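You operate a simulated robot arm through the tools that you are given. There is no shell and no other tool. Be economical: measure what you need, move in short steps, check, and stop when the job is done.

You are at the controls of a simulated two-armed robot. One attempt, no reset.

## Task
Take the cap off the canister that says "46" on the top of the air bench and lay it down there.

It is judged by the outcome, as a careful person would: the job done as asked, and still so three seconds after it is handed in. It fails if anything else is knocked over, pushed out of place, dropped, spilled or broken. A push-on lid holds only when it is set on centred and level and pressed home; a screw cap is set on level and turned clockwise until tight.

## Robot
Two 7-joint arms with two-finger parallel grippers on one trunk, on a base that drives. Base frame: it is fixed to the floor where the robot stands at the start and does not move with it; the origin is under the middle of the robot, x ahead of it, y to its left, z up. Lengths are in m, angles in degrees, forces in N, time in s.
The left shoulder is at the start at [0.07, 0.163, 1.145], the right one opposite. With the tool pointing down near the work surface each hand reaches from about 0.38 to 0.88 m from the robot's upright axis, wherever it stands, measured 20 degrees to its own side. Payload 3.43 kg a hand.
The tool frame of a hand sits at the grasp point between the pads (the TCP): z along the fingers, y along the line on which they close. The tips reach 0.034 m beyond it. The gripper opens to 0.128 m. The fingers are 0.024 m wide and 0.012 m thick; the gripper's body (0.048 by 0.13 m) begins 0.096 m behind the TCP.
Orientation is that of the tool frame in the base frame, as a unit quaternion [w, x, y, z]. With the fingers straight down and closing along the base's y, the tool's x points along the base's -x, its y along +y and its z along -z.

## Interface
- The arms move only by the tool nudge_tool. It takes "left_commands", "right_commands" or both (then of equal length, played together; a hand with none holds still); each is a list of rows, each a list of 7 numbers: the shift along the tool's x, y, z in m, then the turn, a rotation vector about the tool's x, y, z in degrees, then the gripper command, from -1 (fully open) to 1 (shut), values between in proportion. In form: [[x, y, z, rx, ry, rz, gripper], ...]. A call has 1 to 10 rows; each row is the pose to reach, as a shift and turn from the pose commanded when the call began, along the tool's axes at that moment. A row lasts 0.2 s, in which the tool goes at most 0.05 m and 8.6 degrees; a call with a longer step from one row to the next is refused whole, and so is a gripper value outside its range. Where a pose cannot be reached the arm comes as near as it can. A force on the tool above 40 N (or 10 N above the force at the start of the call, whichever is more), or a blocked arm, ends the call early, and 0.2 s more pass. Each finger travels about 0.153 m/s and halts on what it meets, pressing with about 21 N; the grip force reading is that of the motor and also rises with nothing between the fingers. The clock runs only during rows and for 0.2 s after the last one: add rows that repeat a pose to give the fingers time. It gives the time, the measured TCP pose, the force on the tool (base axes), the opening and the grip force at its end, in the units of the frame above (readings bear some noise), with the torque about the TCP (base axes, N m) and any sound that the robot's microphone picked up.
- Cameras (640 x 400 px; columns grow to the right, rows downward): "scene" is now at [0.1317, 0.036, 1.3744]; the picture's right is [0.44, -0.90, 0.00], its down [-0.45, -0.22, -0.87] and it looks along [0.78, 0.38, -0.50] (base axes); focal length 260 px, centre (320, 200). "left" rides on the left gripper at [0.076, 0.011, -0.16] in its tool frame; the picture's right is [-0.15, 0.99, 0.00], its down [-0.88, -0.13, -0.46] and it looks along [-0.45, -0.07, 0.89] (tool axes); focal length 234 px, centre (320, 200). "right" rides on the right gripper at [0.076, -0.011, -0.16] in its tool frame; the picture's right is [0.15, 0.99, 0.00], its down [-0.88, 0.13, -0.46] and it looks along [-0.45, 0.07, 0.89] (tool axes); focal length 234 px, centre (320, 200). There is no depth. A picture from a camera that has moved, and an enlarged one, comes with that camera's place and axes in the base frame and with its lens. The place of the scene camera against the robot may be out by one fixed shift of up to 0.012 m in any direction.
- capture(camera): a new picture of that camera. It takes no simulated time.
- move_column(by): slides the trunk up (or, below 0, down) by that many m; the arms and the scene camera ride with it, the base frame stays. It gives what a move gives, with no picture.
- base_move(legs): drives the robot by 1 to 6 legs, each [ahead, left, turn to the left] in m, m and degrees, along the robot's own axes; the way and the turn of a leg run together, so that a leg with both is an arc; at most 1.5 m and 180 degrees a leg. The arms and the cameras ride along, it lands a little off, and it stops where it bumps. It gives what a move gives.
- pan_tilt(pan, tilt): turns the head with the scene camera to pan (to the left, within 86 degrees either way) and tilt (down, from -29 to 69), counted from straight ahead of the robot. It gives what a move gives.
- zoom(camera, box): a new picture of the part [left, top, right, bottom] of that camera's present view, enlarged. It takes no simulated time.
- close_job(): hands the job in; it is judged then, once.

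Work in short steps. Places have to be worked out from the pictures, the camera data and where the tool is seen: move nearer, look again, correct. Check each grasp and each placing, and mend what went wrong. You have 120 turns and 92 pictures in all, those below and enlarged ones among them. Open the grippers and draw the arms clear of the work before you hand the job in, unless the task says otherwise; then end with one line.

The tools are called after "Request:" by a JSON object that holds its "fn" and its "kwargs". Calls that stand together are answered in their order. nudge_tool: Moves the arms, as the interface text tells. Its arguments: {"type":"object","properties":{"left_commands":{"type":"array","items":{"type":"array","items":{"type":"number"}}},"right_commands":{"type":"array","items":{"type":"array","items":{"type":"number"}}}},"required":[]} The other tools are called the same way: move_column (by) slides the trunk up or down; base_move (legs) drives the base; pan_tilt (pan, tilt) turns the head that bears the scene camera; capture (camera) takes a picture; zoom (camera, box) takes an enlarged picture of a part of a camera's view; close_job () hands the job in.

At the start:

```text
clock: 0.0
left_tool_pos: [0.3396, 0.4823, 1.2228]
left_tool_rot: [0.001, 0.0, 1.0, -0.001]
left_ft_force: [-0.5, -1.1, -0.3]
left_ft_torque: [-0.01, -0.01, 0.01]
left_grip_width: 0.1281
left_grasp_force: 0.0
right_tool_pos: [0.3558, 0.0592, 1.2664]
right_tool_rot: [0.0, 0.0, 1.0, 0.0]
right_ft_force: [0.1, 0.6, -0.2]
right_ft_torque: [0.04, 0.02, 0.0]
right_grip_width: 0.1279
right_grasp_force: 0.0
trunk travel left (down, up): [-0.625, 0.315]
robot x, y, heading: [0.0018, 0.0036, -0.1]
head pan, tilt: [25.9, 29.7]
```

scene: 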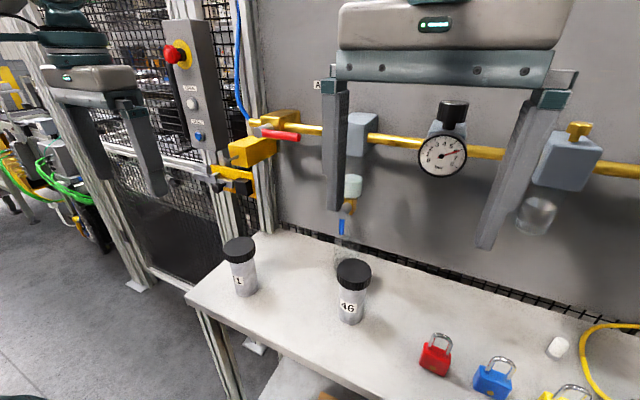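
right: 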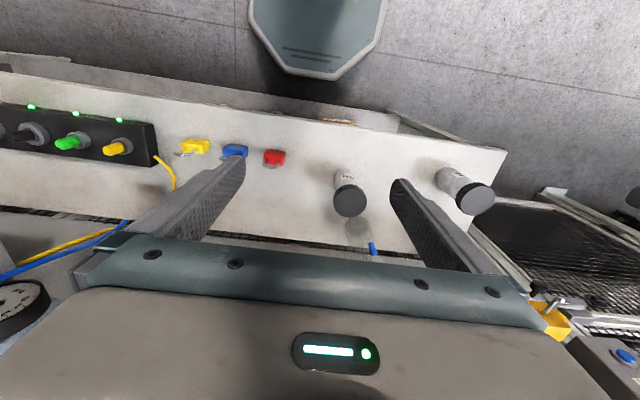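
left: 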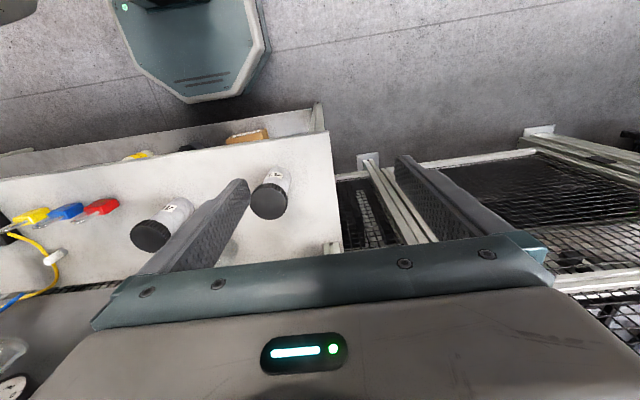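

The canister "46" is the right one of the two in the scene view. I zoom in on it to see its cap type and size.

Request:
{"fn": "zoom", "kwargs": {"camera": "scene", "box": [200, 210, 440, 360]}}

Request:
{"fn": "zoom", "kwargs": {"camera": "right", "box": [240, 120, 540, 300]}}

```text
2.67 times, centred on (320, 285) of scene
camera zoom: at [0.1317, 0.036, 1.3744], right [0.44, -0.9, 0.0], down [-0.45, -0.22, -0.87], along [0.78, 0.38, -0.5], focal length 693 px, centre (320, -27)
```

zoom: 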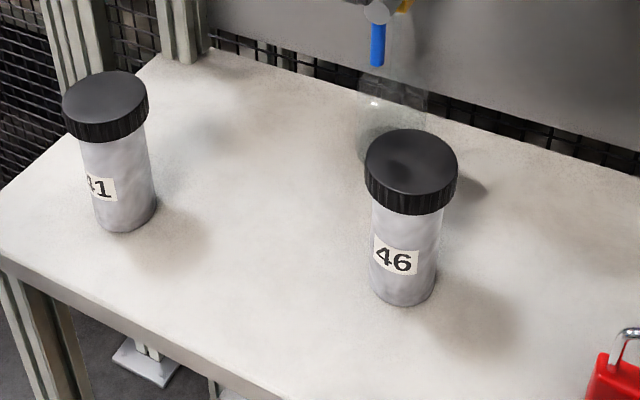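

```text
2.13 times, centred on (390, 210) of right
camera zoom: at [0.2796, 0.0485, 1.4258], right [-0.15, 0.99, 0.0], down [0.88, 0.13, 0.46], along [0.45, 0.07, -0.89], focal length 500 px, centre (171, 179)
```

zoom: 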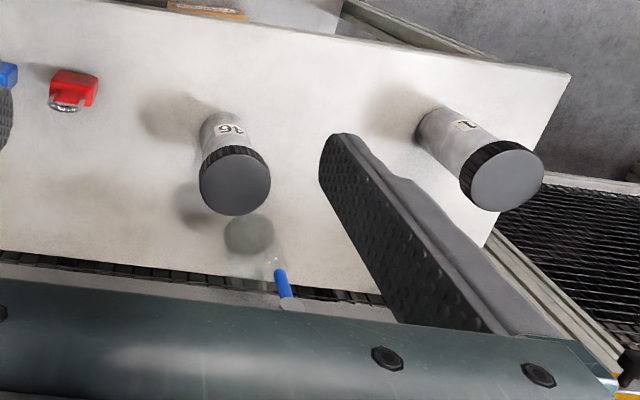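

Triangulating from both views, cap 46 is about 65 mm wide with its top at roughly (0.48, 0.137, 1.018). The bench top is near z 0.872, and canister 41 stands at (0.44, 0.38). The cap is ribbed, so it is probably a screw cap. I'll hold the body with the left hand and turn the cap with the right, so first I back the base off for room.

Request:
{"fn": "base_move", "kwargs": {"legs": [[-0.2, 0.1, 0]]}}

Request:
{"fn": "pan_tilt", "kwargs": {"pan": 5, "tilt": 30}}

Request:
{"fn": "capture", "kwargs": {"camera": "scene"}}

```text
clock: 1.7
left_tool_pos: [0.1476, 0.5807, 1.2215]
left_tool_rot: [0.0, 0.001, 1.0, 0.0]
left_ft_force: [-0.1, -0.9, -0.5]
left_ft_torque: [0.05, -0.02, 0.02]
left_grip_width: 0.1278
left_grasp_force: 0.0
right_tool_pos: [0.1604, 0.1591, 1.2663]
right_tool_rot: [0.0, 0.002, 1.0, 0.001]
right_ft_force: [0.0, 0.6, 0.6]
right_ft_torque: [-0.04, -0.02, 0.04]
right_grip_width: 0.1281
right_grasp_force: 0.0
trunk travel left (down, up): [-0.625, 0.315]
robot x, y, heading: [-0.1941, 0.0995, -0.3]
head pan, tilt: [25.9, 29.7]
```

```text
clock: 2.5
left_tool_pos: [0.1479, 0.5808, 1.2219]
left_tool_rot: [0.0, 0.0, 1.0, 0.0]
left_ft_force: [-0.1, 0.8, 0.3]
left_ft_torque: [0.0, 0.0, 0.02]
left_grip_width: 0.1281
left_grasp_force: 0.0
right_tool_pos: [0.1614, 0.1598, 1.2666]
right_tool_rot: [0.0, 0.002, 1.0, -0.001]
right_ft_force: [-0.7, 0.2, -0.7]
right_ft_torque: [0.01, 0.04, 0.03]
right_grip_width: 0.1282
right_grasp_force: 0.0
trunk travel left (down, up): [-0.625, 0.315]
robot x, y, heading: [-0.1914, 0.0971, -0.1]
head pan, tilt: [5.0, 30.0]
```

```text
86 pictures are left
camera scene: at [-0.0543, 0.1039, 1.3739], right [0.08, -1.0, 0.0], down [-0.5, -0.04, -0.87], along [0.86, 0.07, -0.5], focal length 260 px, centre (320, 200)
```

scene: 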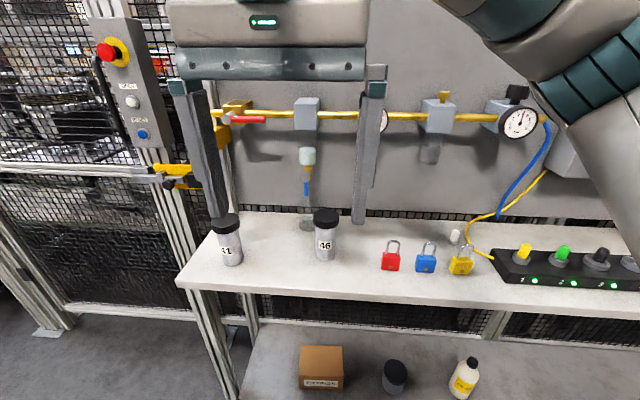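

The base moved as asked. Next I bring the right hand ahead to a point above canister 46, still at a safe height. The left hand pitches forward in place at the same time.

Request:
{"fn": "nudge_tool", "kwargs": {"right_commands": [[-0.045, 0, 0, 0, 0, 0, -1], [-0.09, -0.005, 0, 0, 0, 0, -1], [-0.135, -0.01, 0, 0, 0, 0, -1], [-0.18, -0.015, 0, 0, 0, 0, -1], [-0.225, -0.02, 0, 0, 0, 0, -1], [-0.265, -0.02, 0, 0, 0, 0, -1], [-0.3, -0.02, 0, 0, 0, 0, -1], [-0.3, -0.02, 0, 0, 0, 0, -1]], "left_commands": [[0, 0, 0, 0, -8.57, 0, -1], [0, 0, 0, 0, -17.14, 0, -1], [0, 0, 0, 0, -25.7, 0, -1], [0, 0, 0, 0, -34.28, 0, -1], [0, 0, 0, 0, -42.85, 0, -1], [0, 0, 0, 0, -51.4, 0, -1], [0, 0, 0, 0, -60, 0, -1], [0, 0, 0, 0, -60, 0, -1]]}}

Request:
{"fn": "capture", "kwargs": {"camera": "scene"}}

Request:
{"fn": "capture", "kwargs": {"camera": "right"}}

```text
clock: 4.3
left_tool_pos: [0.1474, 0.5808, 1.2223]
left_tool_rot: [0.501, 0.001, 0.865, 0.0]
left_ft_force: [-0.4, -0.8, -0.4]
left_ft_torque: [0.01, -0.01, -0.03]
left_grip_width: 0.1279
left_grasp_force: 0.1
right_tool_pos: [0.4613, 0.1353, 1.2671]
right_tool_rot: [0.0, 0.002, 1.0, 0.001]
right_ft_force: [-0.1, 0.4, -0.1]
right_ft_torque: [0.0, 0.03, -0.01]
right_grip_width: 0.1282
right_grasp_force: 0.1
trunk travel left (down, up): [-0.625, 0.315]
robot x, y, heading: [-0.1946, 0.0993, -0.2]
head pan, tilt: [5.0, 30.0]
```

```text
85 pictures are left
camera scene: at [-0.0541, 0.103, 1.3738], right [0.08, -1.0, 0.0], down [-0.5, -0.04, -0.87], along [0.86, 0.07, -0.5], focal length 260 px, centre (320, 200)
```

scene: 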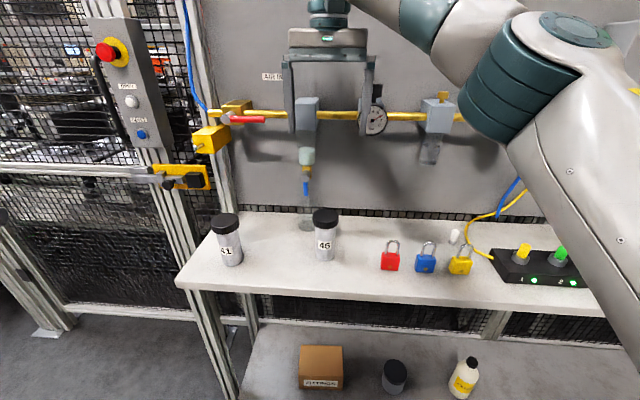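

```text
84 pictures are left
camera right: at [0.3856, 0.1243, 1.4267], right [-0.14, 0.99, 0.0], down [0.88, 0.13, 0.46], along [0.45, 0.07, -0.89], focal length 234 px, centre (320, 200)
```

right: 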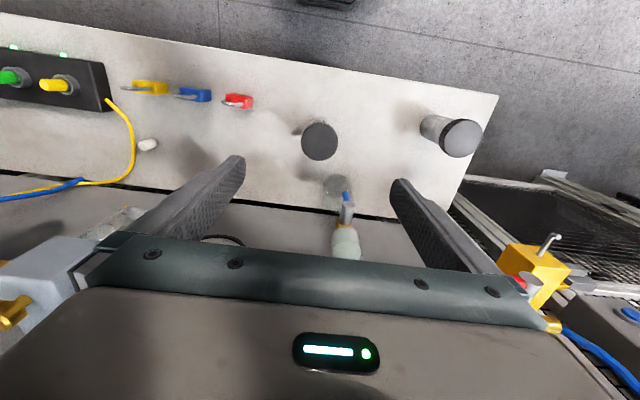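

Using the right camera, the cap centre refines to (0.479, 0.138). I now swing the left hand to a pre-approach pose in front-left of the canister, yawed 25 degrees and tilted 30 degrees downward.

Request:
{"fn": "nudge_tool", "kwargs": {"left_commands": [[0.0083, -0.037, 0.025, 2.165, 0, 1.25, -1], [0.0166, -0.074, 0.05, 4.33, 0, 2.5, -1], [0.0249, -0.111, 0.075, 6.5, 0, 3.75, -1], [0.0332, -0.148, 0.1, 8.66, 0, 5, -1], [0.0415, -0.185, 0.125, 10.8, 0, 6.25, -1], [0.0498, -0.222, 0.15, 13, 0, 7.5, -1], [0.0581, -0.259, 0.175, 15.15, 0, 8.75, -1], [0.0664, -0.296, 0.2, 17.3, 0, 10, -1], [0.0747, -0.333, 0.225, 19.5, 0, 11.25, -1], [0.083, -0.37, 0.25, 21.65, 0, 12.5, -1]]}}

Request:
{"fn": "capture", "kwargs": {"camera": "scene"}}

Request:
{"fn": "capture", "kwargs": {"camera": "left"}}

```text
clock: 6.5
left_tool_pos: [0.3686, 0.2012, 1.0277]
left_tool_rot: [0.488, 0.189, 0.845, -0.109]
left_ft_force: [0.2, -0.2, 0.2]
left_ft_torque: [0.01, 0.01, 0.01]
left_grip_width: 0.1279
left_grasp_force: 0.0
left hand out of reach, approached as far as the arm can: row 1, 2, 3, 4, 5, 6, 7, 8, 9, 10
right_tool_pos: [0.4616, 0.1359, 1.2667]
right_tool_rot: [0.0, 0.002, 1.0, 0.001]
right_ft_force: [-0.2, 1.1, 0.3]
right_ft_torque: [0.03, 0.0, 0.01]
right_grip_width: 0.128
right_grasp_force: 0.0
trunk travel left (down, up): [-0.625, 0.315]
robot x, y, heading: [-0.1956, 0.0995, 0.1]
head pan, tilt: [5.0, 30.0]
```

```text
83 pictures are left
camera scene: at [-0.0542, 0.1032, 1.3739], right [0.08, -1.0, 0.0], down [-0.5, -0.04, -0.87], along [0.86, 0.07, -0.5], focal length 260 px, centre (320, 200)
```

scene: 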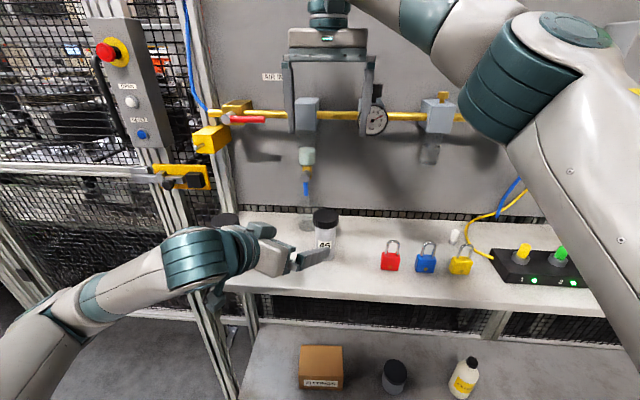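

```text
82 pictures are left
camera left: at [0.2143, 0.2868, 1.0431], right [0.49, 0.86, 0.13], down [-0.01, -0.14, 0.99], along [0.87, -0.48, -0.06], focal length 234 px, centre (320, 200)
```

left: 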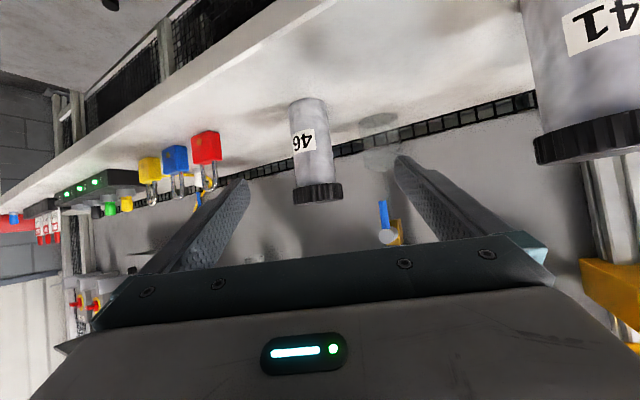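

The left hand stopped a little ahead of the planned spot, but its orientation is right and the canister sits centred between the fingers. I make a short advance to see which pose the command counts from.

Request:
{"fn": "nudge_tool", "kwargs": {"left_commands": [[0, 0, 0.03, 0, 0, 0, -1], [0, 0, 0.05, 0, 0, 0, -1], [0, 0, 0.05, 0, 0, 0, -1]]}}

```text
clock: 7.3
left_tool_pos: [0.4074, 0.1844, 1.0017]
left_tool_rot: [0.489, 0.188, 0.845, -0.108]
left_ft_force: [0.1, 0.0, 0.2]
left_ft_torque: [0.0, -0.02, -0.01]
left_grip_width: 0.1279
left_grasp_force: 0.0
right_tool_pos: [0.4609, 0.1362, 1.2666]
right_tool_rot: [0.0, 0.002, 1.0, -0.001]
right_ft_force: [0.0, 0.1, 0.5]
right_ft_torque: [-0.02, -0.02, -0.04]
right_grip_width: 0.1281
right_grasp_force: 0.1
trunk travel left (down, up): [-0.625, 0.315]
robot x, y, heading: [-0.1931, 0.096, -0.1]
head pan, tilt: [5.0, 30.0]
```

The move counts from the actual pose, so I go most of the way in with a lateral correction. Then I check the left camera.

Request:
{"fn": "nudge_tool", "kwargs": {"left_commands": [[0.015, -0.0115, 0.01, 0, 0, 0, -1], [0.0245, -0.0115, 0.03, 0, 0, 0, -1], [0.0245, -0.0115, 0.055, 0, 0, 0, -1], [0.0245, -0.0115, 0.075, 0, 0, 0, -1], [0.0245, -0.0115, 0.085, 0, 0, 0, -1], [0.0245, -0.0115, 0.085, 0, 0, 0, -1]]}}

Request:
{"fn": "capture", "kwargs": {"camera": "left"}}

Request:
{"fn": "zoom", "kwargs": {"camera": "scene", "box": [180, 180, 420, 330]}}

Request:
{"fn": "capture", "kwargs": {"camera": "right"}}

```text
clock: 8.7
left_tool_pos: [0.4592, 0.1485, 0.9386]
left_tool_rot: [0.489, 0.188, 0.845, -0.108]
left_ft_force: [0.2, 0.8, 0.2]
left_ft_torque: [-0.02, -0.03, -0.04]
left_grip_width: 0.1279
left_grasp_force: 0.1
right_tool_pos: [0.461, 0.1365, 1.2673]
right_tool_rot: [0.0, 0.001, 1.0, 0.001]
right_ft_force: [-1.0, -0.7, -0.3]
right_ft_torque: [0.01, 0.01, -0.01]
right_grip_width: 0.1281
right_grasp_force: 0.1
trunk travel left (down, up): [-0.625, 0.315]
robot x, y, heading: [-0.195, 0.0967, -0.1]
head pan, tilt: [5.0, 30.0]
```

```text
81 pictures are left
camera left: at [0.3033, 0.234, 0.9539], right [0.49, 0.86, 0.13], down [-0.02, -0.14, 0.99], along [0.87, -0.48, -0.05], focal length 234 px, centre (320, 200)
```

left: 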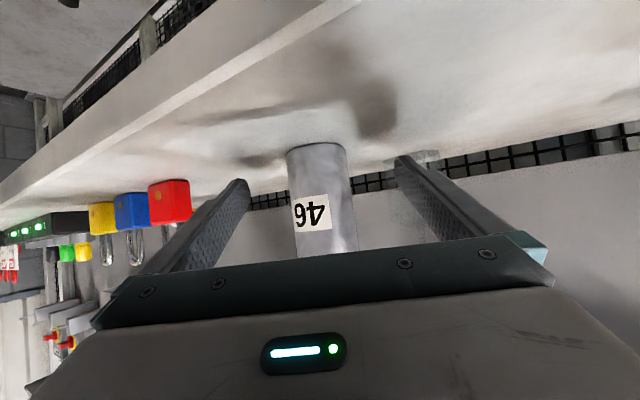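

```text
2.67 times, centred on (300, 255) of scene
camera zoom: at [-0.0544, 0.1038, 1.3739], right [0.08, -1.0, 0.0], down [-0.5, -0.04, -0.87], along [0.86, 0.07, -0.5], focal length 693 px, centre (373, 53)
```

zoom: 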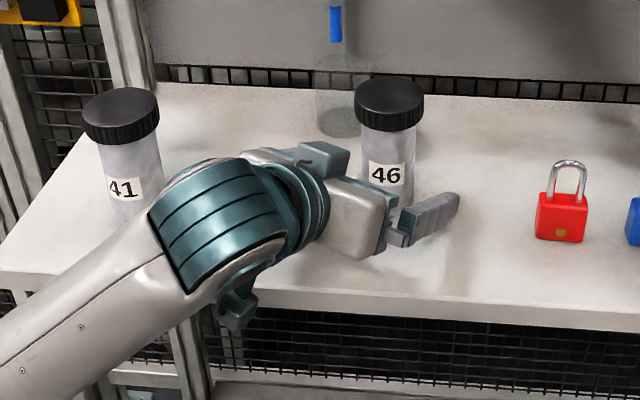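

```text
79 pictures are left
camera right: at [0.3851, 0.1252, 1.4268], right [-0.14, 0.99, 0.0], down [0.88, 0.13, 0.46], along [0.45, 0.07, -0.89], focal length 234 px, centre (320, 200)
```

right: 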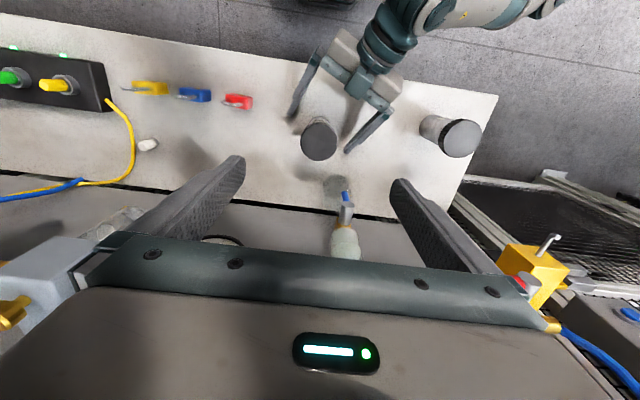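

The canister is centred between the left fingers, so I advance the last 25 mm and close gently on the body.

Request:
{"fn": "nudge_tool", "kwargs": {"left_commands": [[0, 0, 0.0125, 0, 0, 0, -1], [0, 0, 0.025, 0, 0, 0, -1], [0, 0, 0.025, 0, 0, 0, -0.5], [0, 0, 0.025, 0, 0, 0, -0.1], [0, 0, 0.025, 0, 0, 0, 0.3], [0, 0, 0.025, 0, 0, 0, 1], [0, 0, 0.025, 0, 0, 0, 1]]}}

Request:
{"fn": "capture", "kwargs": {"camera": "left"}}

Request:
{"fn": "zoom", "kwargs": {"camera": "scene", "box": [180, 180, 420, 330]}}

Request:
{"fn": "capture", "kwargs": {"camera": "right"}}

```text
clock: 10.3
left_tool_pos: [0.4774, 0.1397, 0.9267]
left_tool_rot: [0.489, 0.188, 0.845, -0.108]
left_ft_force: [0.1, -2.7, 6.6]
left_ft_torque: [-0.38, -0.05, -0.09]
left_grip_width: 0.0486
left_grasp_force: 21.4
right_tool_pos: [0.4596, 0.1361, 1.2682]
right_tool_rot: [0.001, 0.001, 1.0, 0.001]
right_ft_force: [0.6, -0.5, 0.9]
right_ft_torque: [0.0, 0.02, 0.03]
right_grip_width: 0.1281
right_grasp_force: 0.0
trunk travel left (down, up): [-0.625, 0.315]
robot x, y, heading: [-0.19, 0.104, -0.4]
head pan, tilt: [5.0, 30.0]
```

```text
78 pictures are left
camera left: at [0.3219, 0.2239, 0.9419], right [0.49, 0.86, 0.13], down [-0.02, -0.14, 0.99], along [0.87, -0.48, -0.05], focal length 234 px, centre (320, 200)
```

left: 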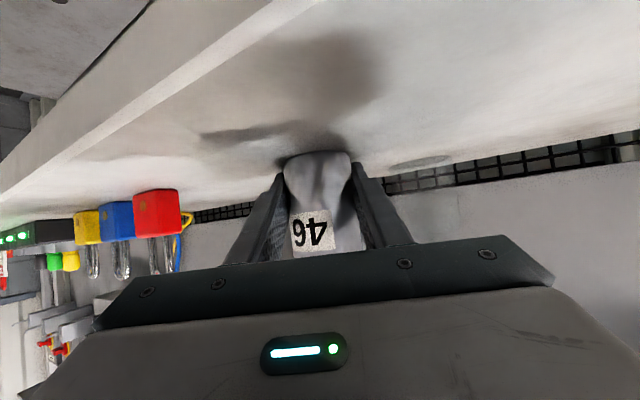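

```text
2.67 times, centred on (300, 255) of scene
camera zoom: at [-0.0552, 0.1033, 1.374], right [0.08, -1.0, 0.0], down [-0.5, -0.04, -0.87], along [0.86, 0.07, -0.5], focal length 693 px, centre (373, 53)
```

zoom: 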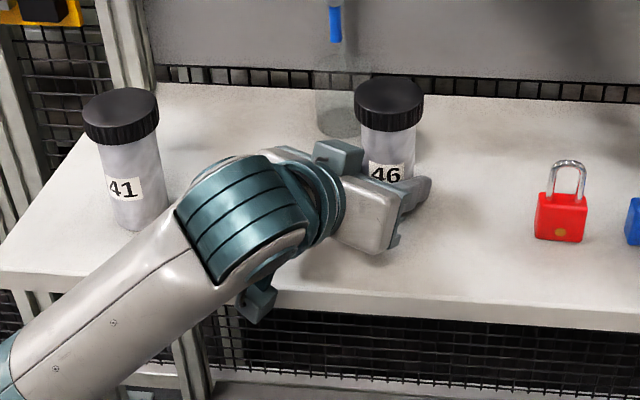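

```text
76 pictures are left
camera right: at [0.3842, 0.1247, 1.4272], right [-0.14, 0.99, 0.0], down [0.88, 0.13, 0.46], along [0.45, 0.07, -0.89], focal length 234 px, centre (320, 200)
```

right: 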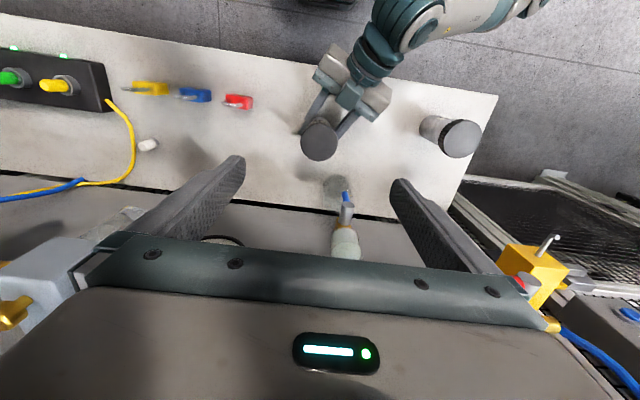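

The left hand has the body, 48.6 mm wide at 21 N, and nothing else shifted. I bring the right hand down to just above the cap, pre-turned 40 degrees clockwise and partly closed to about 96 mm.

Request:
{"fn": "nudge_tool", "kwargs": {"right_commands": [[-0.005, 0, 0.03, 0, 0, 8, -0.8], [-0.01, 0.002, 0.07, 0, 0, 16, -0.5], [-0.017, 0.0025, 0.11, 0, 0, 24, -0.5], [-0.017, 0.0025, 0.15, 0, 0, 32, -0.5], [-0.017, 0.0025, 0.18, 0, 0, 40, -0.5], [-0.017, 0.0025, 0.18, 0, 0, 40, -0.5]]}}

Request:
{"fn": "capture", "kwargs": {"camera": "right"}}

Request:
{"fn": "zoom", "kwargs": {"camera": "scene", "box": [180, 150, 420, 300]}}

```text
clock: 11.7
left_tool_pos: [0.4768, 0.1392, 0.9281]
left_tool_rot: [0.489, 0.189, 0.845, -0.109]
left_ft_force: [-1.9, -0.8, 9.5]
left_ft_torque: [-0.26, -0.05, -0.04]
left_grip_width: 0.0485
left_grasp_force: 20.8
right_tool_pos: [0.4754, 0.1376, 1.0861]
right_tool_rot: [0.0, 0.344, 0.939, 0.001]
right_ft_force: [-0.7, 0.0, 0.9]
right_ft_torque: [0.0, 0.0, 0.0]
right_grip_width: 0.096
right_grasp_force: 0.0
trunk travel left (down, up): [-0.625, 0.315]
robot x, y, heading: [-0.1955, 0.1035, -0.3]
head pan, tilt: [5.0, 30.0]
```

```text
75 pictures are left
camera right: at [0.4103, 0.1788, 1.2456], right [0.53, 0.85, 0.0], down [0.76, -0.47, 0.46], along [0.39, -0.24, -0.89], focal length 234 px, centre (320, 200)
```

right: 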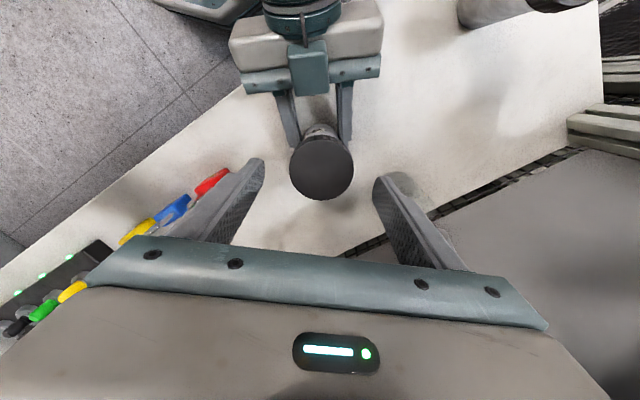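

```text
2.67 times, centred on (300, 225) of scene
camera zoom: at [-0.0557, 0.1038, 1.3741], right [0.08, -1.0, 0.0], down [-0.5, -0.04, -0.87], along [0.86, 0.07, -0.5], focal length 693 px, centre (373, 133)
```

zoom: 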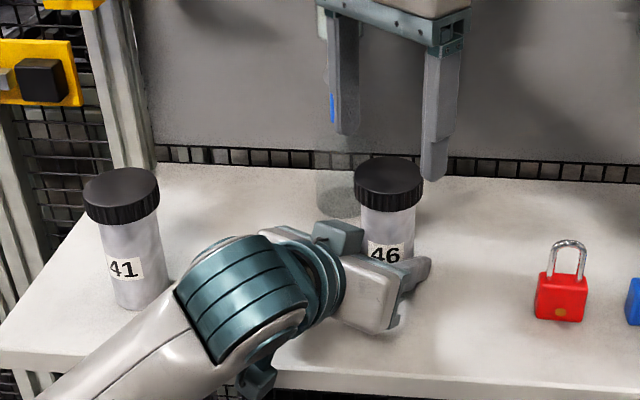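

The cap centre checks out at (0.479, 0.138), almost directly under the right TCP. I descend to cap height with a small correction, then close on the cap.

Request:
{"fn": "nudge_tool", "kwargs": {"right_commands": [[-0.0028, 0.0023, 0.025, 0, 0, 0, -0.5], [-0.0028, 0.0023, 0.05, 0, 0, 0, -0.5], [-0.0028, 0.0023, 0.065, 0, 0, 0, -0.5], [-0.0028, 0.0023, 0.072, 0, 0, 0, -0.5], [-0.0028, 0.0023, 0.072, 0, 0, 0, -0.2], [-0.0028, 0.0023, 0.072, 0, 0, 0, 0.2], [-0.0028, 0.0023, 0.072, 0, 0, 0, 1], [-0.0028, 0.0023, 0.072, 0, 0, 0, 1]]}}

Request:
{"fn": "zoom", "kwargs": {"camera": "scene", "box": [180, 150, 420, 300]}}

```text
clock: 13.5
left_tool_pos: [0.4771, 0.1402, 0.9281]
left_tool_rot: [0.489, 0.189, 0.845, -0.109]
left_ft_force: [4.3, 2.1, 11.5]
left_ft_torque: [-0.67, 0.32, 0.12]
left_grip_width: 0.0483
left_grasp_force: 21.3
right_tool_pos: [0.4795, 0.14, 1.0156]
right_tool_rot: [0.0, 0.344, 0.939, 0.0]
right_ft_force: [-5.4, -2.1, 1.4]
right_ft_torque: [0.07, -0.01, -0.04]
right_grip_width: 0.0626
right_grasp_force: 20.7
trunk travel left (down, up): [-0.625, 0.315]
robot x, y, heading: [-0.1914, 0.0987, -0.2]
head pan, tilt: [5.0, 30.0]
```

```text
2.67 times, centred on (300, 225) of scene
camera zoom: at [-0.0557, 0.1037, 1.3741], right [0.08, -1.0, 0.0], down [-0.5, -0.04, -0.87], along [0.86, 0.07, -0.5], focal length 693 px, centre (373, 133)
```

zoom: 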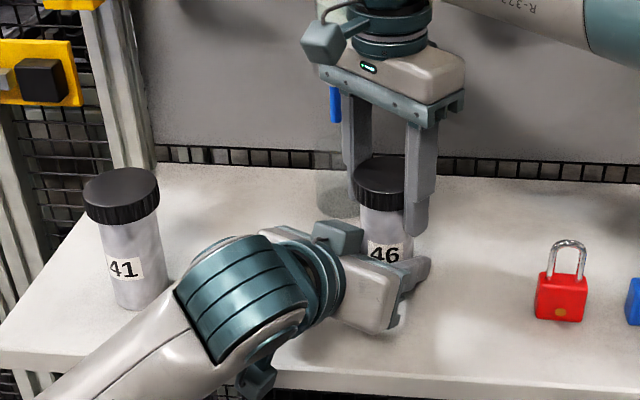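

Both grips are firm, with the cap at 62.6 mm. I try a small counter-clockwise turn and read the torque.

Request:
{"fn": "nudge_tool", "kwargs": {"right_commands": [[0, 0, 0, 0, 0, -4, 1], [0, 0, 0, 0, 0, -10, 1], [0, 0, 0, 0, 0, -16, 1], [0, 0, 0, 0, 0, -22, 1]], "left_commands": [[0, 0, 0, 0, 0, 0, 1], [0, 0, 0, 0, 0, 0, 1], [0, 0, 0, 0, 0, 0, 1], [0, 0, 0, 0, 0, 0, 1]]}}

Request:
{"fn": "zoom", "kwargs": {"camera": "left", "box": [220, 130, 420, 255]}}

Request:
{"fn": "zoom", "kwargs": {"camera": "scene", "box": [260, 170, 380, 245]}}

```text
clock: 14.5
left_tool_pos: [0.4775, 0.1406, 0.9271]
left_tool_rot: [0.488, 0.188, 0.845, -0.107]
left_ft_force: [11.8, 5.6, 10.9]
left_ft_torque: [-0.77, 0.67, 0.04]
left_grip_width: 0.0484
left_grasp_force: 21.7
right_tool_pos: [0.4796, 0.1399, 1.0143]
right_tool_rot: [-0.001, 0.157, 0.988, 0.0]
right_ft_force: [-13.8, -8.9, 2.0]
right_ft_torque: [-0.16, 0.39, 0.0]
right_grip_width: 0.0625
right_grasp_force: 21.1
trunk travel left (down, up): [-0.625, 0.315]
robot x, y, heading: [-0.1972, 0.1008, -0.3]
head pan, tilt: [5.0, 30.0]
```

```text
3.20 times, centred on (320, 192) of left
camera zoom: at [0.3217, 0.2244, 0.942], right [0.48, 0.87, 0.13], down [-0.02, -0.14, 0.99], along [0.87, -0.48, -0.05], focal length 749 px, centre (320, 224)
```

zoom: 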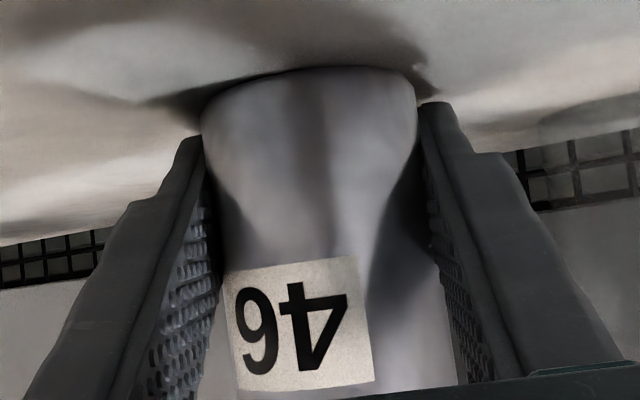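

```text
5.33 times, centred on (320, 208) of scene
camera zoom: at [-0.0561, 0.1033, 1.3741], right [0.08, -1.0, 0.0], down [-0.5, -0.04, -0.87], along [0.86, 0.07, -0.5], focal length 1386 px, centre (320, 160)
```

zoom: 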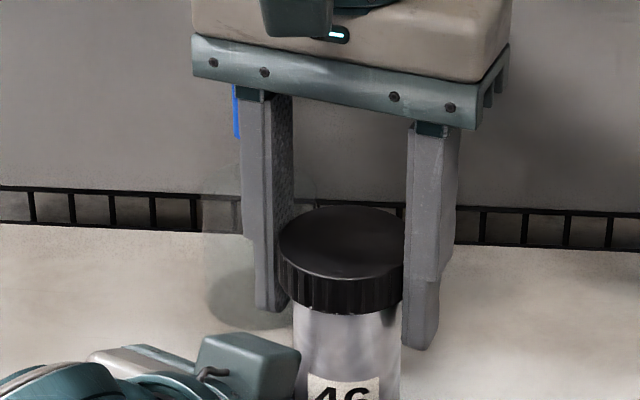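

The canister label didn't move and the cap turned with almost no torque, so it is unscrewing. The side force of about 15 N comes from a slight centre offset. I ease it by 3 mm and keep turning with a slight rise.

Request:
{"fn": "nudge_tool", "kwargs": {"right_commands": [[0.0012, -0.0014, 0, 0, 0, -6, 1], [0.0022, -0.0028, 0, 0, 0, -14, 1], [0.0022, -0.0028, -0.0003, 0, 0, -22, 1], [0.0022, -0.0028, -0.0005, 0, 0, -30, 1], [0.0022, -0.0028, -0.0008, 0, 0, -38, 1], [0.0022, -0.0028, -0.001, 0, 0, -46, 1]], "left_commands": [[0, 0, 0, 0, 0, 0, 1], [0, 0, 0, 0, 0, 0, 1], [0, 0, 0, 0, 0, 0, 1], [0, 0, 0, 0, 0, 0, 1], [0, 0, 0, 0, 0, 0, 1], [0, 0, 0, 0, 0, 0, 1]]}}

Request:
{"fn": "zoom", "kwargs": {"camera": "left", "box": [220, 130, 420, 255]}}

Request:
{"fn": "zoom", "kwargs": {"camera": "scene", "box": [260, 170, 380, 245]}}

```text
clock: 15.9
left_tool_pos: [0.4758, 0.1404, 0.9268]
left_tool_rot: [0.489, 0.189, 0.845, -0.108]
left_ft_force: [-8.5, 5.9, 14.1]
left_ft_torque: [-0.35, -0.56, 0.02]
left_grip_width: 0.0482
left_grasp_force: 21.1
right_tool_pos: [0.4774, 0.1392, 1.015]
right_tool_rot: [0.0, -0.24, 0.971, 0.001]
right_ft_force: [10.7, -1.4, -0.3]
right_ft_torque: [0.16, -0.25, -0.03]
right_grip_width: 0.0625
right_grasp_force: 20.9
trunk travel left (down, up): [-0.625, 0.315]
robot x, y, heading: [-0.1945, 0.1, -0.1]
head pan, tilt: [5.0, 30.0]
```

```text
3.20 times, centred on (320, 192) of left
camera zoom: at [0.3214, 0.2245, 0.9419], right [0.49, 0.86, 0.13], down [-0.02, -0.14, 0.99], along [0.87, -0.48, -0.05], focal length 749 px, centre (320, 224)
```

zoom: 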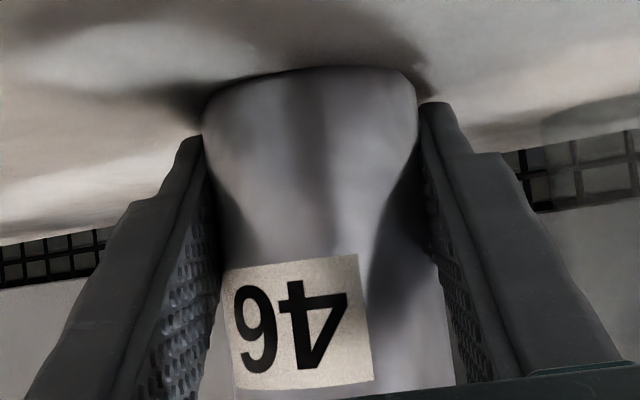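

```text
5.33 times, centred on (320, 208) of scene
camera zoom: at [-0.0557, 0.1041, 1.3741], right [0.08, -1.0, 0.0], down [-0.5, -0.04, -0.87], along [0.86, 0.07, -0.5], focal length 1386 px, centre (320, 160)
```

zoom: 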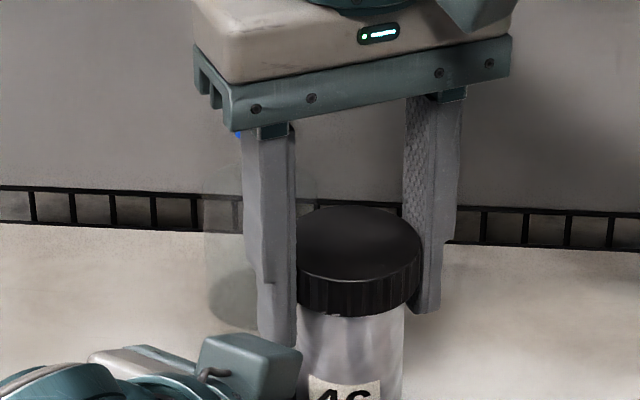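

Turned about 68 degrees so far with negligible torque. I re-centre by 1.5 mm and turn another 60 degrees.

Request:
{"fn": "nudge_tool", "kwargs": {"right_commands": [[-0.0013, -0.0007, 0, 0, 0, -6, 1], [-0.0013, -0.0007, -0.0003, 0, 0, -14, 1], [-0.0013, -0.0007, -0.0006, 0, 0, -22, 1], [-0.0013, -0.0007, -0.001, 0, 0, -30, 1], [-0.0013, -0.0007, -0.0013, 0, 0, -38, 1], [-0.0013, -0.0007, -0.0016, 0, 0, -46, 1], [-0.0013, -0.0007, -0.002, 0, 0, -54, 1], [-0.0013, -0.0007, -0.002, 0, 0, -60, 1]]}}

Request:
{"fn": "zoom", "kwargs": {"camera": "scene", "box": [260, 170, 380, 245]}}

```text
clock: 17.7
left_tool_pos: [0.4743, 0.1423, 0.9268]
left_tool_rot: [0.489, 0.188, 0.844, -0.11]
left_ft_force: [0.0, -3.7, 10.5]
left_ft_torque: [0.05, 0.14, -0.01]
left_grip_width: 0.0479
left_grasp_force: 20.8
right_tool_pos: [0.3878, 0.1474, 1.0751]
right_tool_rot: [0.011, -0.582, 0.813, 0.008]
right_ft_force: [-0.3, 1.2, 0.4]
right_ft_torque: [-0.11, -0.08, -0.01]
right_grip_width: 0.0
right_grasp_force: 20.8
right hand out of reach, approached as far as the arm can: row 4, 5, 6, 7, 8
trunk travel left (down, up): [-0.625, 0.315]
robot x, y, heading: [-0.192, 0.0972, -0.2]
head pan, tilt: [5.0, 30.0]
```

```text
5.33 times, centred on (320, 208) of scene
camera zoom: at [-0.0588, 0.1092, 1.3742], right [0.08, -1.0, 0.0], down [-0.5, -0.05, -0.87], along [0.86, 0.07, -0.5], focal length 1386 px, centre (320, 160)
```

zoom: 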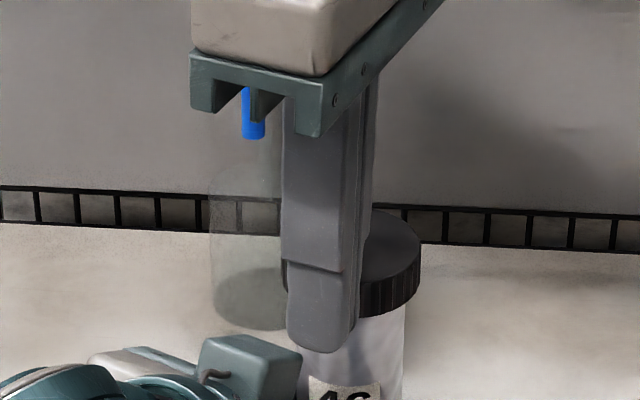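

Past about +50 degrees of yaw the right wrist hit its limit and the hand slid off the cap. I check that the canister and the surroundings are still fine.

Request:
{"fn": "capture", "kwargs": {"camera": "scene"}}

Request:
{"fn": "capture", "kwargs": {"camera": "left"}}

Request:
{"fn": "capture", "kwargs": {"camera": "right"}}

```text
67 pictures are left
camera scene: at [-0.0588, 0.1092, 1.3742], right [0.08, -1.0, 0.0], down [-0.5, -0.05, -0.87], along [0.86, 0.07, -0.5], focal length 260 px, centre (320, 200)
```

scene: 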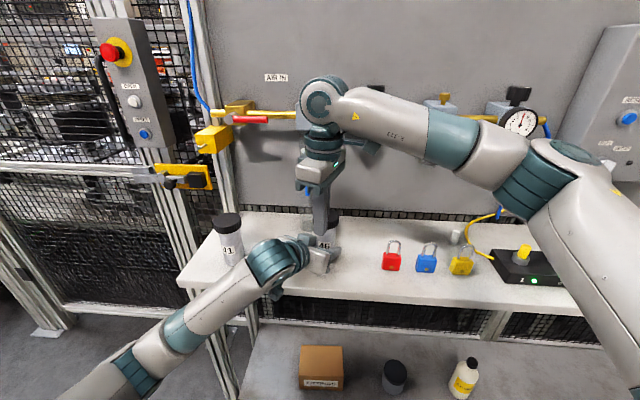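

```text
66 pictures are left
camera left: at [0.3195, 0.2277, 0.9418], right [0.49, 0.86, 0.13], down [-0.02, -0.13, 0.99], along [0.87, -0.48, -0.05], focal length 234 px, centre (320, 200)
```

left: 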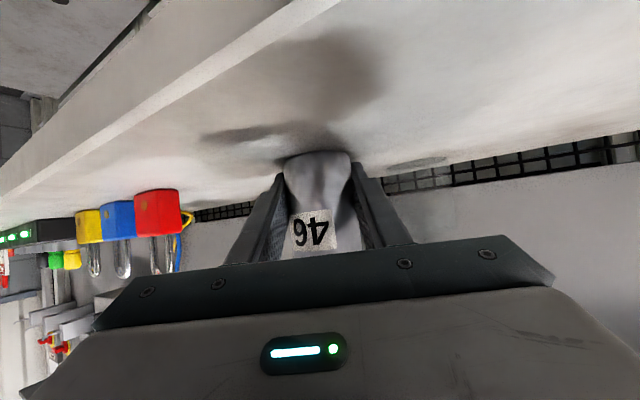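

```text
65 pictures are left
camera right: at [0.3715, 0.0673, 1.2335], right [-0.98, 0.18, -0.01], down [0.16, 0.86, 0.48], along [0.09, 0.47, -0.88], focal length 234 px, centre (320, 200)
```

right: 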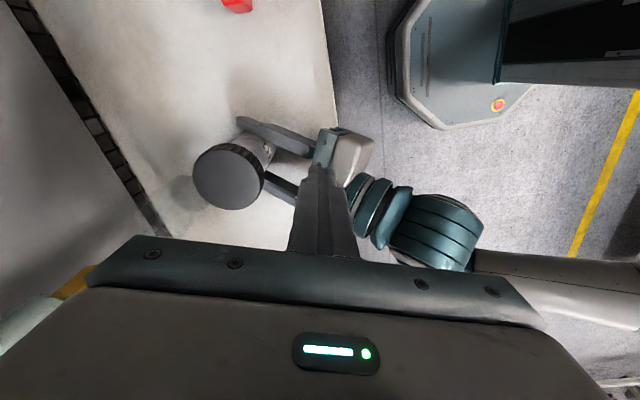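

The canister is upright and still held, the cap is still on it, and nothing else moved. I lift the right hand clear, then unwind its yaw by about 70 degrees.

Request:
{"fn": "nudge_tool", "kwargs": {"right_commands": [[0, 0, -0.03, 0, 0, 0, 1], [0, 0, -0.07, 0, 0, 5, 1], [0, 0, -0.1, 0, 0, 13, 1], [0, 0, -0.1, 0, 0, 21, 1], [0, 0, -0.1, 0, 0, 29, 1], [0, 0, -0.1, 0, 0, 37, 0.3], [0, 0, -0.1, 0, 0, 45, -0.2], [0, 0, -0.1, 0, 0, 53, -0.5], [0, 0, -0.1, 0, 0, 61, -0.5], [0, 0, -0.1, 0, 0, 69, -0.5]]}}

```text
clock: 19.9
left_tool_pos: [0.4765, 0.1397, 0.9271]
left_tool_rot: [0.489, 0.189, 0.844, -0.109]
left_ft_force: [5.3, 0.4, 14.4]
left_ft_torque: [-0.5, -0.31, 0.13]
left_grip_width: 0.0479
left_grasp_force: 20.9
right_tool_pos: [0.3897, 0.1404, 1.1768]
right_tool_rot: [0.005, -0.015, 1.0, 0.015]
right_ft_force: [-0.2, -0.7, 0.2]
right_ft_torque: [-0.01, -0.04, -0.02]
right_grip_width: 0.0962
right_grasp_force: 0.1
trunk travel left (down, up): [-0.625, 0.315]
robot x, y, heading: [-0.1927, 0.1026, -0.3]
head pan, tilt: [5.0, 30.0]
```

The right hand has about 2 degrees of leftover tilt. I correct that while moving back above the cap.

Request:
{"fn": "nudge_tool", "kwargs": {"right_commands": [[-0.03, 0, 0, 0.8, 0.3, 0, -0.5], [-0.06, -0.001, 0, 1.72, 0.55, 0, -0.5], [-0.089, -0.002, 0.02, 1.72, 0.55, 0, -0.5], [-0.089, -0.002, 0.05, 1.72, 0.55, 0, -0.5], [-0.089, -0.002, 0.07, 1.72, 0.55, 0, -0.5], [-0.089, -0.002, 0.07, 1.72, 0.55, 0, -0.5]]}}

```text
clock: 21.3
left_tool_pos: [0.4778, 0.1395, 0.927]
left_tool_rot: [0.489, 0.188, 0.845, -0.108]
left_ft_force: [3.3, 0.1, 14.0]
left_ft_torque: [-0.5, -0.25, 0.11]
left_grip_width: 0.048
left_grasp_force: 21.1
right_tool_pos: [0.4805, 0.1438, 1.1053]
right_tool_rot: [0.0, -0.018, 1.0, 0.0]
right_ft_force: [-0.1, 0.3, -0.2]
right_ft_torque: [-0.01, 0.05, -0.02]
right_grip_width: 0.0959
right_grasp_force: 0.1
trunk travel left (down, up): [-0.625, 0.315]
robot x, y, heading: [-0.1994, 0.1012, -0.1]
head pan, tilt: [5.0, 30.0]
```

Level again at yaw +2 degrees. Now I turn the right hand clockwise by 80 degrees at this height to find how far it reaches.

Request:
{"fn": "nudge_tool", "kwargs": {"right_commands": [[0, 0, 0, 0, 0, 8, -0.5], [0, 0, 0, 0, 0, 16, -0.5], [0, 0, 0, 0, 0, 24, -0.5], [0, 0, 0, 0, 0, 32, -0.5], [0, 0, 0, 0, 0, 40, -0.5], [0, 0, 0, 0, 0, 48, -0.5], [0, 0, 0, 0, 0, 56, -0.5], [0, 0, 0, 0, 0, 64, -0.5], [0, 0, 0, 0, 0, 72, -0.5], [0, 0, 0, 0, 0, 80, -0.5]]}}

Request:
{"fn": "capture", "kwargs": {"camera": "right"}}

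Request:
{"fn": "zoom", "kwargs": {"camera": "scene", "box": [240, 150, 400, 250]}}

```text
clock: 23.5
left_tool_pos: [0.4767, 0.1397, 0.9279]
left_tool_rot: [0.488, 0.188, 0.845, -0.108]
left_ft_force: [1.6, 0.4, 13.7]
left_ft_torque: [-0.47, -0.25, 0.1]
left_grip_width: 0.0483
left_grasp_force: 21.6
right_tool_pos: [0.4787, 0.1433, 1.1084]
right_tool_rot: [-0.001, 0.63, 0.777, 0.001]
right_ft_force: [0.2, -0.6, 0.4]
right_ft_torque: [0.01, 0.0, 0.01]
right_grip_width: 0.0962
right_grasp_force: 0.0
trunk travel left (down, up): [-0.625, 0.315]
robot x, y, heading: [-0.1944, 0.0975, -0.1]
head pan, tilt: [5.0, 30.0]
```

```text
64 pictures are left
camera right: at [0.4529, 0.2153, 1.2675], right [0.94, 0.35, 0.0], down [0.31, -0.84, 0.45], along [0.16, -0.43, -0.89], focal length 234 px, centre (320, 200)
```

right: 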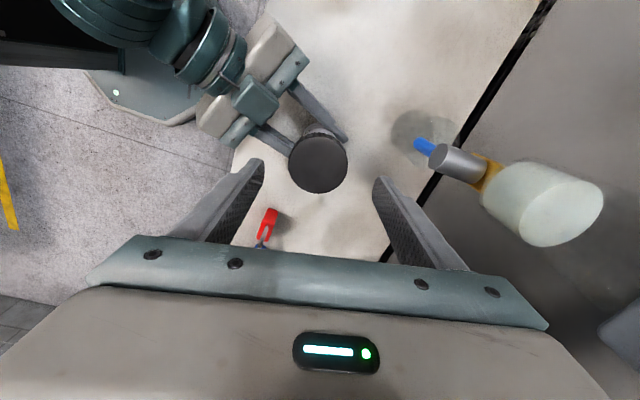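

```text
4.00 times, centred on (320, 200) of scene
camera zoom: at [-0.0557, 0.1038, 1.3741], right [0.08, -1.0, 0.0], down [-0.5, -0.04, -0.87], along [0.86, 0.07, -0.5], focal length 1040 px, centre (320, 200)
```

zoom: 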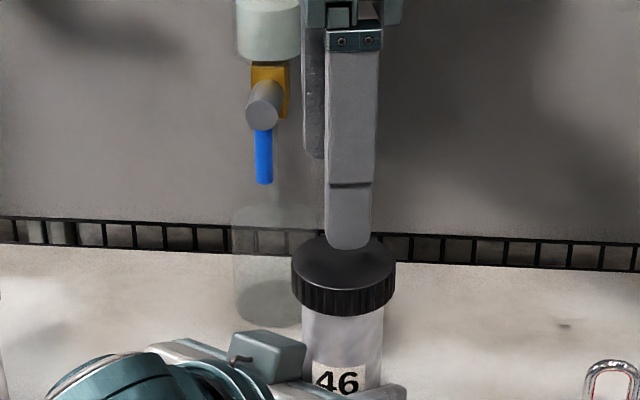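

Yaw -78 is reachable with good clearance to the hanging drain valve. I go down to the cap again and grip it for the next turn.

Request:
{"fn": "nudge_tool", "kwargs": {"right_commands": [[-0.0045, -0.001, 0.03, 0, 0, 0, -0.5], [-0.0045, -0.001, 0.06, 0, 0, 0, -0.5], [-0.0045, -0.001, 0.085, 0, 0, 0, -0.5], [-0.0045, -0.001, 0.096, 0, 0, 0, -0.5], [-0.0045, -0.001, 0.096, 0, 0, 0, -0.2], [-0.0045, -0.001, 0.096, 0, 0, 0, 0.2], [-0.0045, -0.001, 0.096, 0, 0, 0, 1], [-0.0045, -0.001, 0.096, 0, 0, 0, 1]]}}

Request:
{"fn": "zoom", "kwargs": {"camera": "scene", "box": [240, 150, 400, 250]}}

```text
clock: 25.3
left_tool_pos: [0.4757, 0.1401, 0.9268]
left_tool_rot: [0.488, 0.188, 0.845, -0.108]
left_ft_force: [-2.8, 0.1, 14.4]
left_ft_torque: [-0.08, -0.26, 0.05]
left_grip_width: 0.0479
left_grasp_force: 21.3
right_tool_pos: [0.4795, 0.1395, 1.0113]
right_tool_rot: [0.0, 0.629, 0.777, 0.001]
right_ft_force: [3.5, 3.3, -0.3]
right_ft_torque: [-0.06, -0.01, 0.05]
right_grip_width: 0.0628
right_grasp_force: 21.1
trunk travel left (down, up): [-0.625, 0.315]
robot x, y, heading: [-0.1948, 0.1007, -0.5]
head pan, tilt: [5.0, 30.0]
```

```text
4.00 times, centred on (320, 200) of scene
camera zoom: at [-0.0558, 0.104, 1.374], right [0.08, -1.0, 0.0], down [-0.5, -0.04, -0.87], along [0.86, 0.07, -0.5], focal length 1040 px, centre (320, 200)
```

zoom: 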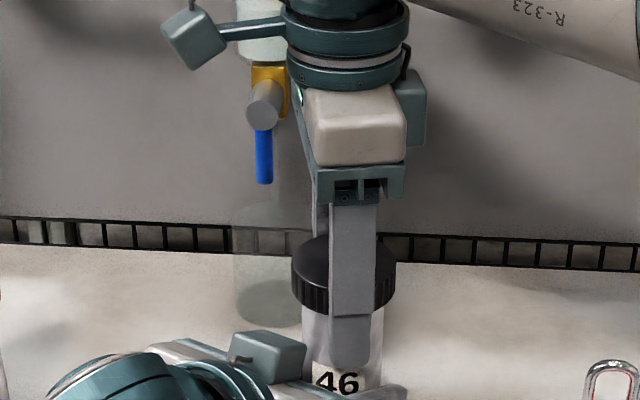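

Gripped again at 62.8 mm. I turn counter-clockwise by 76 degrees, staying in the safe yaw range, and watch the forces.

Request:
{"fn": "nudge_tool", "kwargs": {"right_commands": [[0, 0, 0, 0, 0, -6, 1], [0, 0, 0, 0, 0, -14, 1], [0, 0, 0, 0, 0, -22, 1], [0, 0, 0, 0, 0, -30, 1], [0, 0, 0, 0, 0, -38, 1], [0, 0, 0, 0, 0, -46, 1], [0, 0, 0, 0, 0, -54, 1], [0, 0, 0, 0, 0, -62, 1], [0, 0, 0, 0, 0, -70, 1], [0, 0, 0, 0, 0, -76, 1]]}}

Request:
{"fn": "zoom", "kwargs": {"camera": "scene", "box": [260, 170, 380, 245]}}

```text
clock: 27.5
left_tool_pos: [0.4759, 0.1395, 0.9273]
left_tool_rot: [0.489, 0.188, 0.845, -0.108]
left_ft_force: [5.7, 9.3, 8.5]
left_ft_torque: [-1.3, 0.37, 0.0]
left_grip_width: 0.0481
left_grasp_force: 21.1
right_tool_pos: [0.4795, 0.1378, 1.0116]
right_tool_rot: [0.0, 0.017, 1.0, 0.0]
right_ft_force: [-8.8, -12.7, 5.4]
right_ft_torque: [-0.4, 0.25, -0.02]
right_grip_width: 0.062
right_grasp_force: 21.0
trunk travel left (down, up): [-0.625, 0.315]
robot x, y, heading: [-0.192, 0.1019, -0.0]
head pan, tilt: [5.0, 30.0]
```

```text
5.33 times, centred on (320, 208) of scene
camera zoom: at [-0.0565, 0.1029, 1.3741], right [0.08, -1.0, 0.0], down [-0.5, -0.04, -0.87], along [0.86, 0.07, -0.5], focal length 1386 px, centre (320, 160)
```

zoom: 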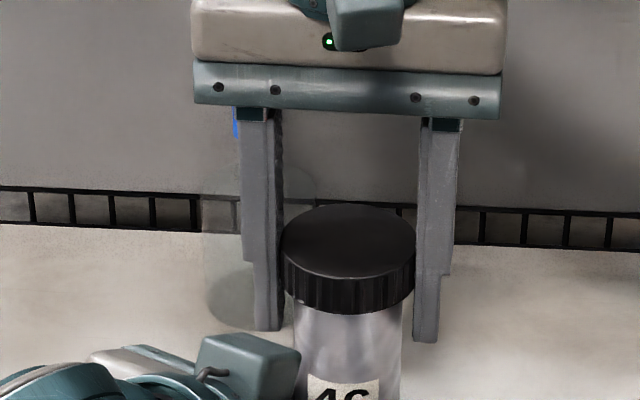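

The right tool now feels a 5 N upward push, as if the cap is climbing a thread. I ease the centring, allow a slight rise and turn another 38 degrees to yaw +40.

Request:
{"fn": "nudge_tool", "kwargs": {"right_commands": [[0.001, -0.0015, -0.0005, 0, 0, -6, 1], [0.001, -0.0015, -0.001, 0, 0, -14, 1], [0.001, -0.0015, -0.0015, 0, 0, -22, 1], [0.001, -0.0015, -0.002, 0, 0, -30, 1], [0.001, -0.0015, -0.002, 0, 0, -38, 1]]}}

Request:
{"fn": "zoom", "kwargs": {"camera": "scene", "box": [260, 170, 380, 245]}}

```text
clock: 28.7
left_tool_pos: [0.4775, 0.1402, 0.9275]
left_tool_rot: [0.489, 0.189, 0.845, -0.109]
left_ft_force: [-9.2, 9.9, 14.8]
left_ft_torque: [-0.67, -0.28, -0.01]
left_grip_width: 0.0482
left_grasp_force: 20.6
right_tool_pos: [0.4782, 0.1376, 1.0129]
right_tool_rot: [0.0, -0.309, 0.951, 0.001]
right_ft_force: [8.3, -8.2, -6.8]
right_ft_torque: [0.0, -0.33, 0.0]
right_grip_width: 0.0625
right_grasp_force: 21.0
trunk travel left (down, up): [-0.625, 0.315]
robot x, y, heading: [-0.1907, 0.0987, -0.5]
head pan, tilt: [5.0, 30.0]
```

```text
5.33 times, centred on (320, 208) of scene
camera zoom: at [-0.0555, 0.1041, 1.374], right [0.08, -1.0, 0.0], down [-0.5, -0.04, -0.87], along [0.86, 0.07, -0.5], focal length 1386 px, centre (320, 160)
```

zoom: 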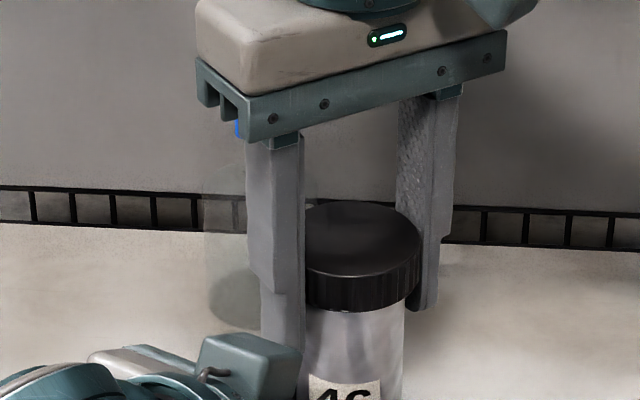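

About 180 degrees turned in total. I test whether the cap comes free by lifting 4 mm.

Request:
{"fn": "nudge_tool", "kwargs": {"right_commands": [[0, 0, -0.002, 0, 0, 0, 1], [0, 0, -0.004, 0, 0, 0, 1], [0, 0, -0.004, 0, 0, 0, 1]]}}

Request:
{"fn": "zoom", "kwargs": {"camera": "scene", "box": [260, 170, 380, 245]}}

```text
clock: 29.5
left_tool_pos: [0.4784, 0.1388, 0.9267]
left_tool_rot: [0.49, 0.189, 0.844, -0.109]
left_ft_force: [0.1, 3.7, 20.3]
left_ft_torque: [-0.49, -0.12, -0.05]
left_grip_width: 0.0482
left_grasp_force: 21.3
right_tool_pos: [0.4783, 0.1376, 1.015]
right_tool_rot: [-0.002, -0.31, 0.951, 0.0]
right_ft_force: [0.5, -4.4, -21.7]
right_ft_torque: [-0.02, 0.02, 0.04]
right_grip_width: 0.0631
right_grasp_force: 21.1
trunk travel left (down, up): [-0.625, 0.315]
robot x, y, heading: [-0.1943, 0.0969, -0.1]
head pan, tilt: [5.0, 30.0]
```

```text
5.33 times, centred on (320, 208) of scene
camera zoom: at [-0.0541, 0.1036, 1.3738], right [0.08, -1.0, 0.0], down [-0.5, -0.04, -0.87], along [0.86, 0.07, -0.5], focal length 1386 px, centre (320, 160)
```

zoom: 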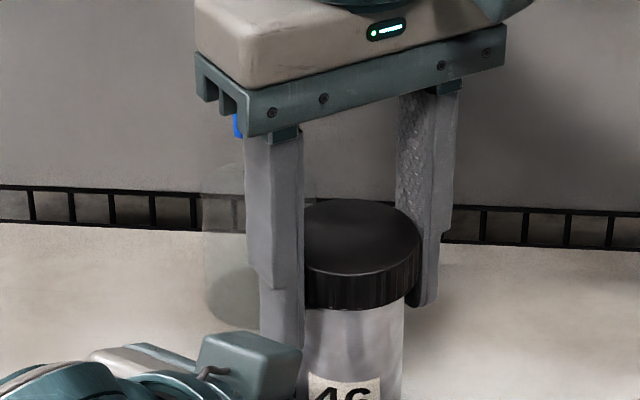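

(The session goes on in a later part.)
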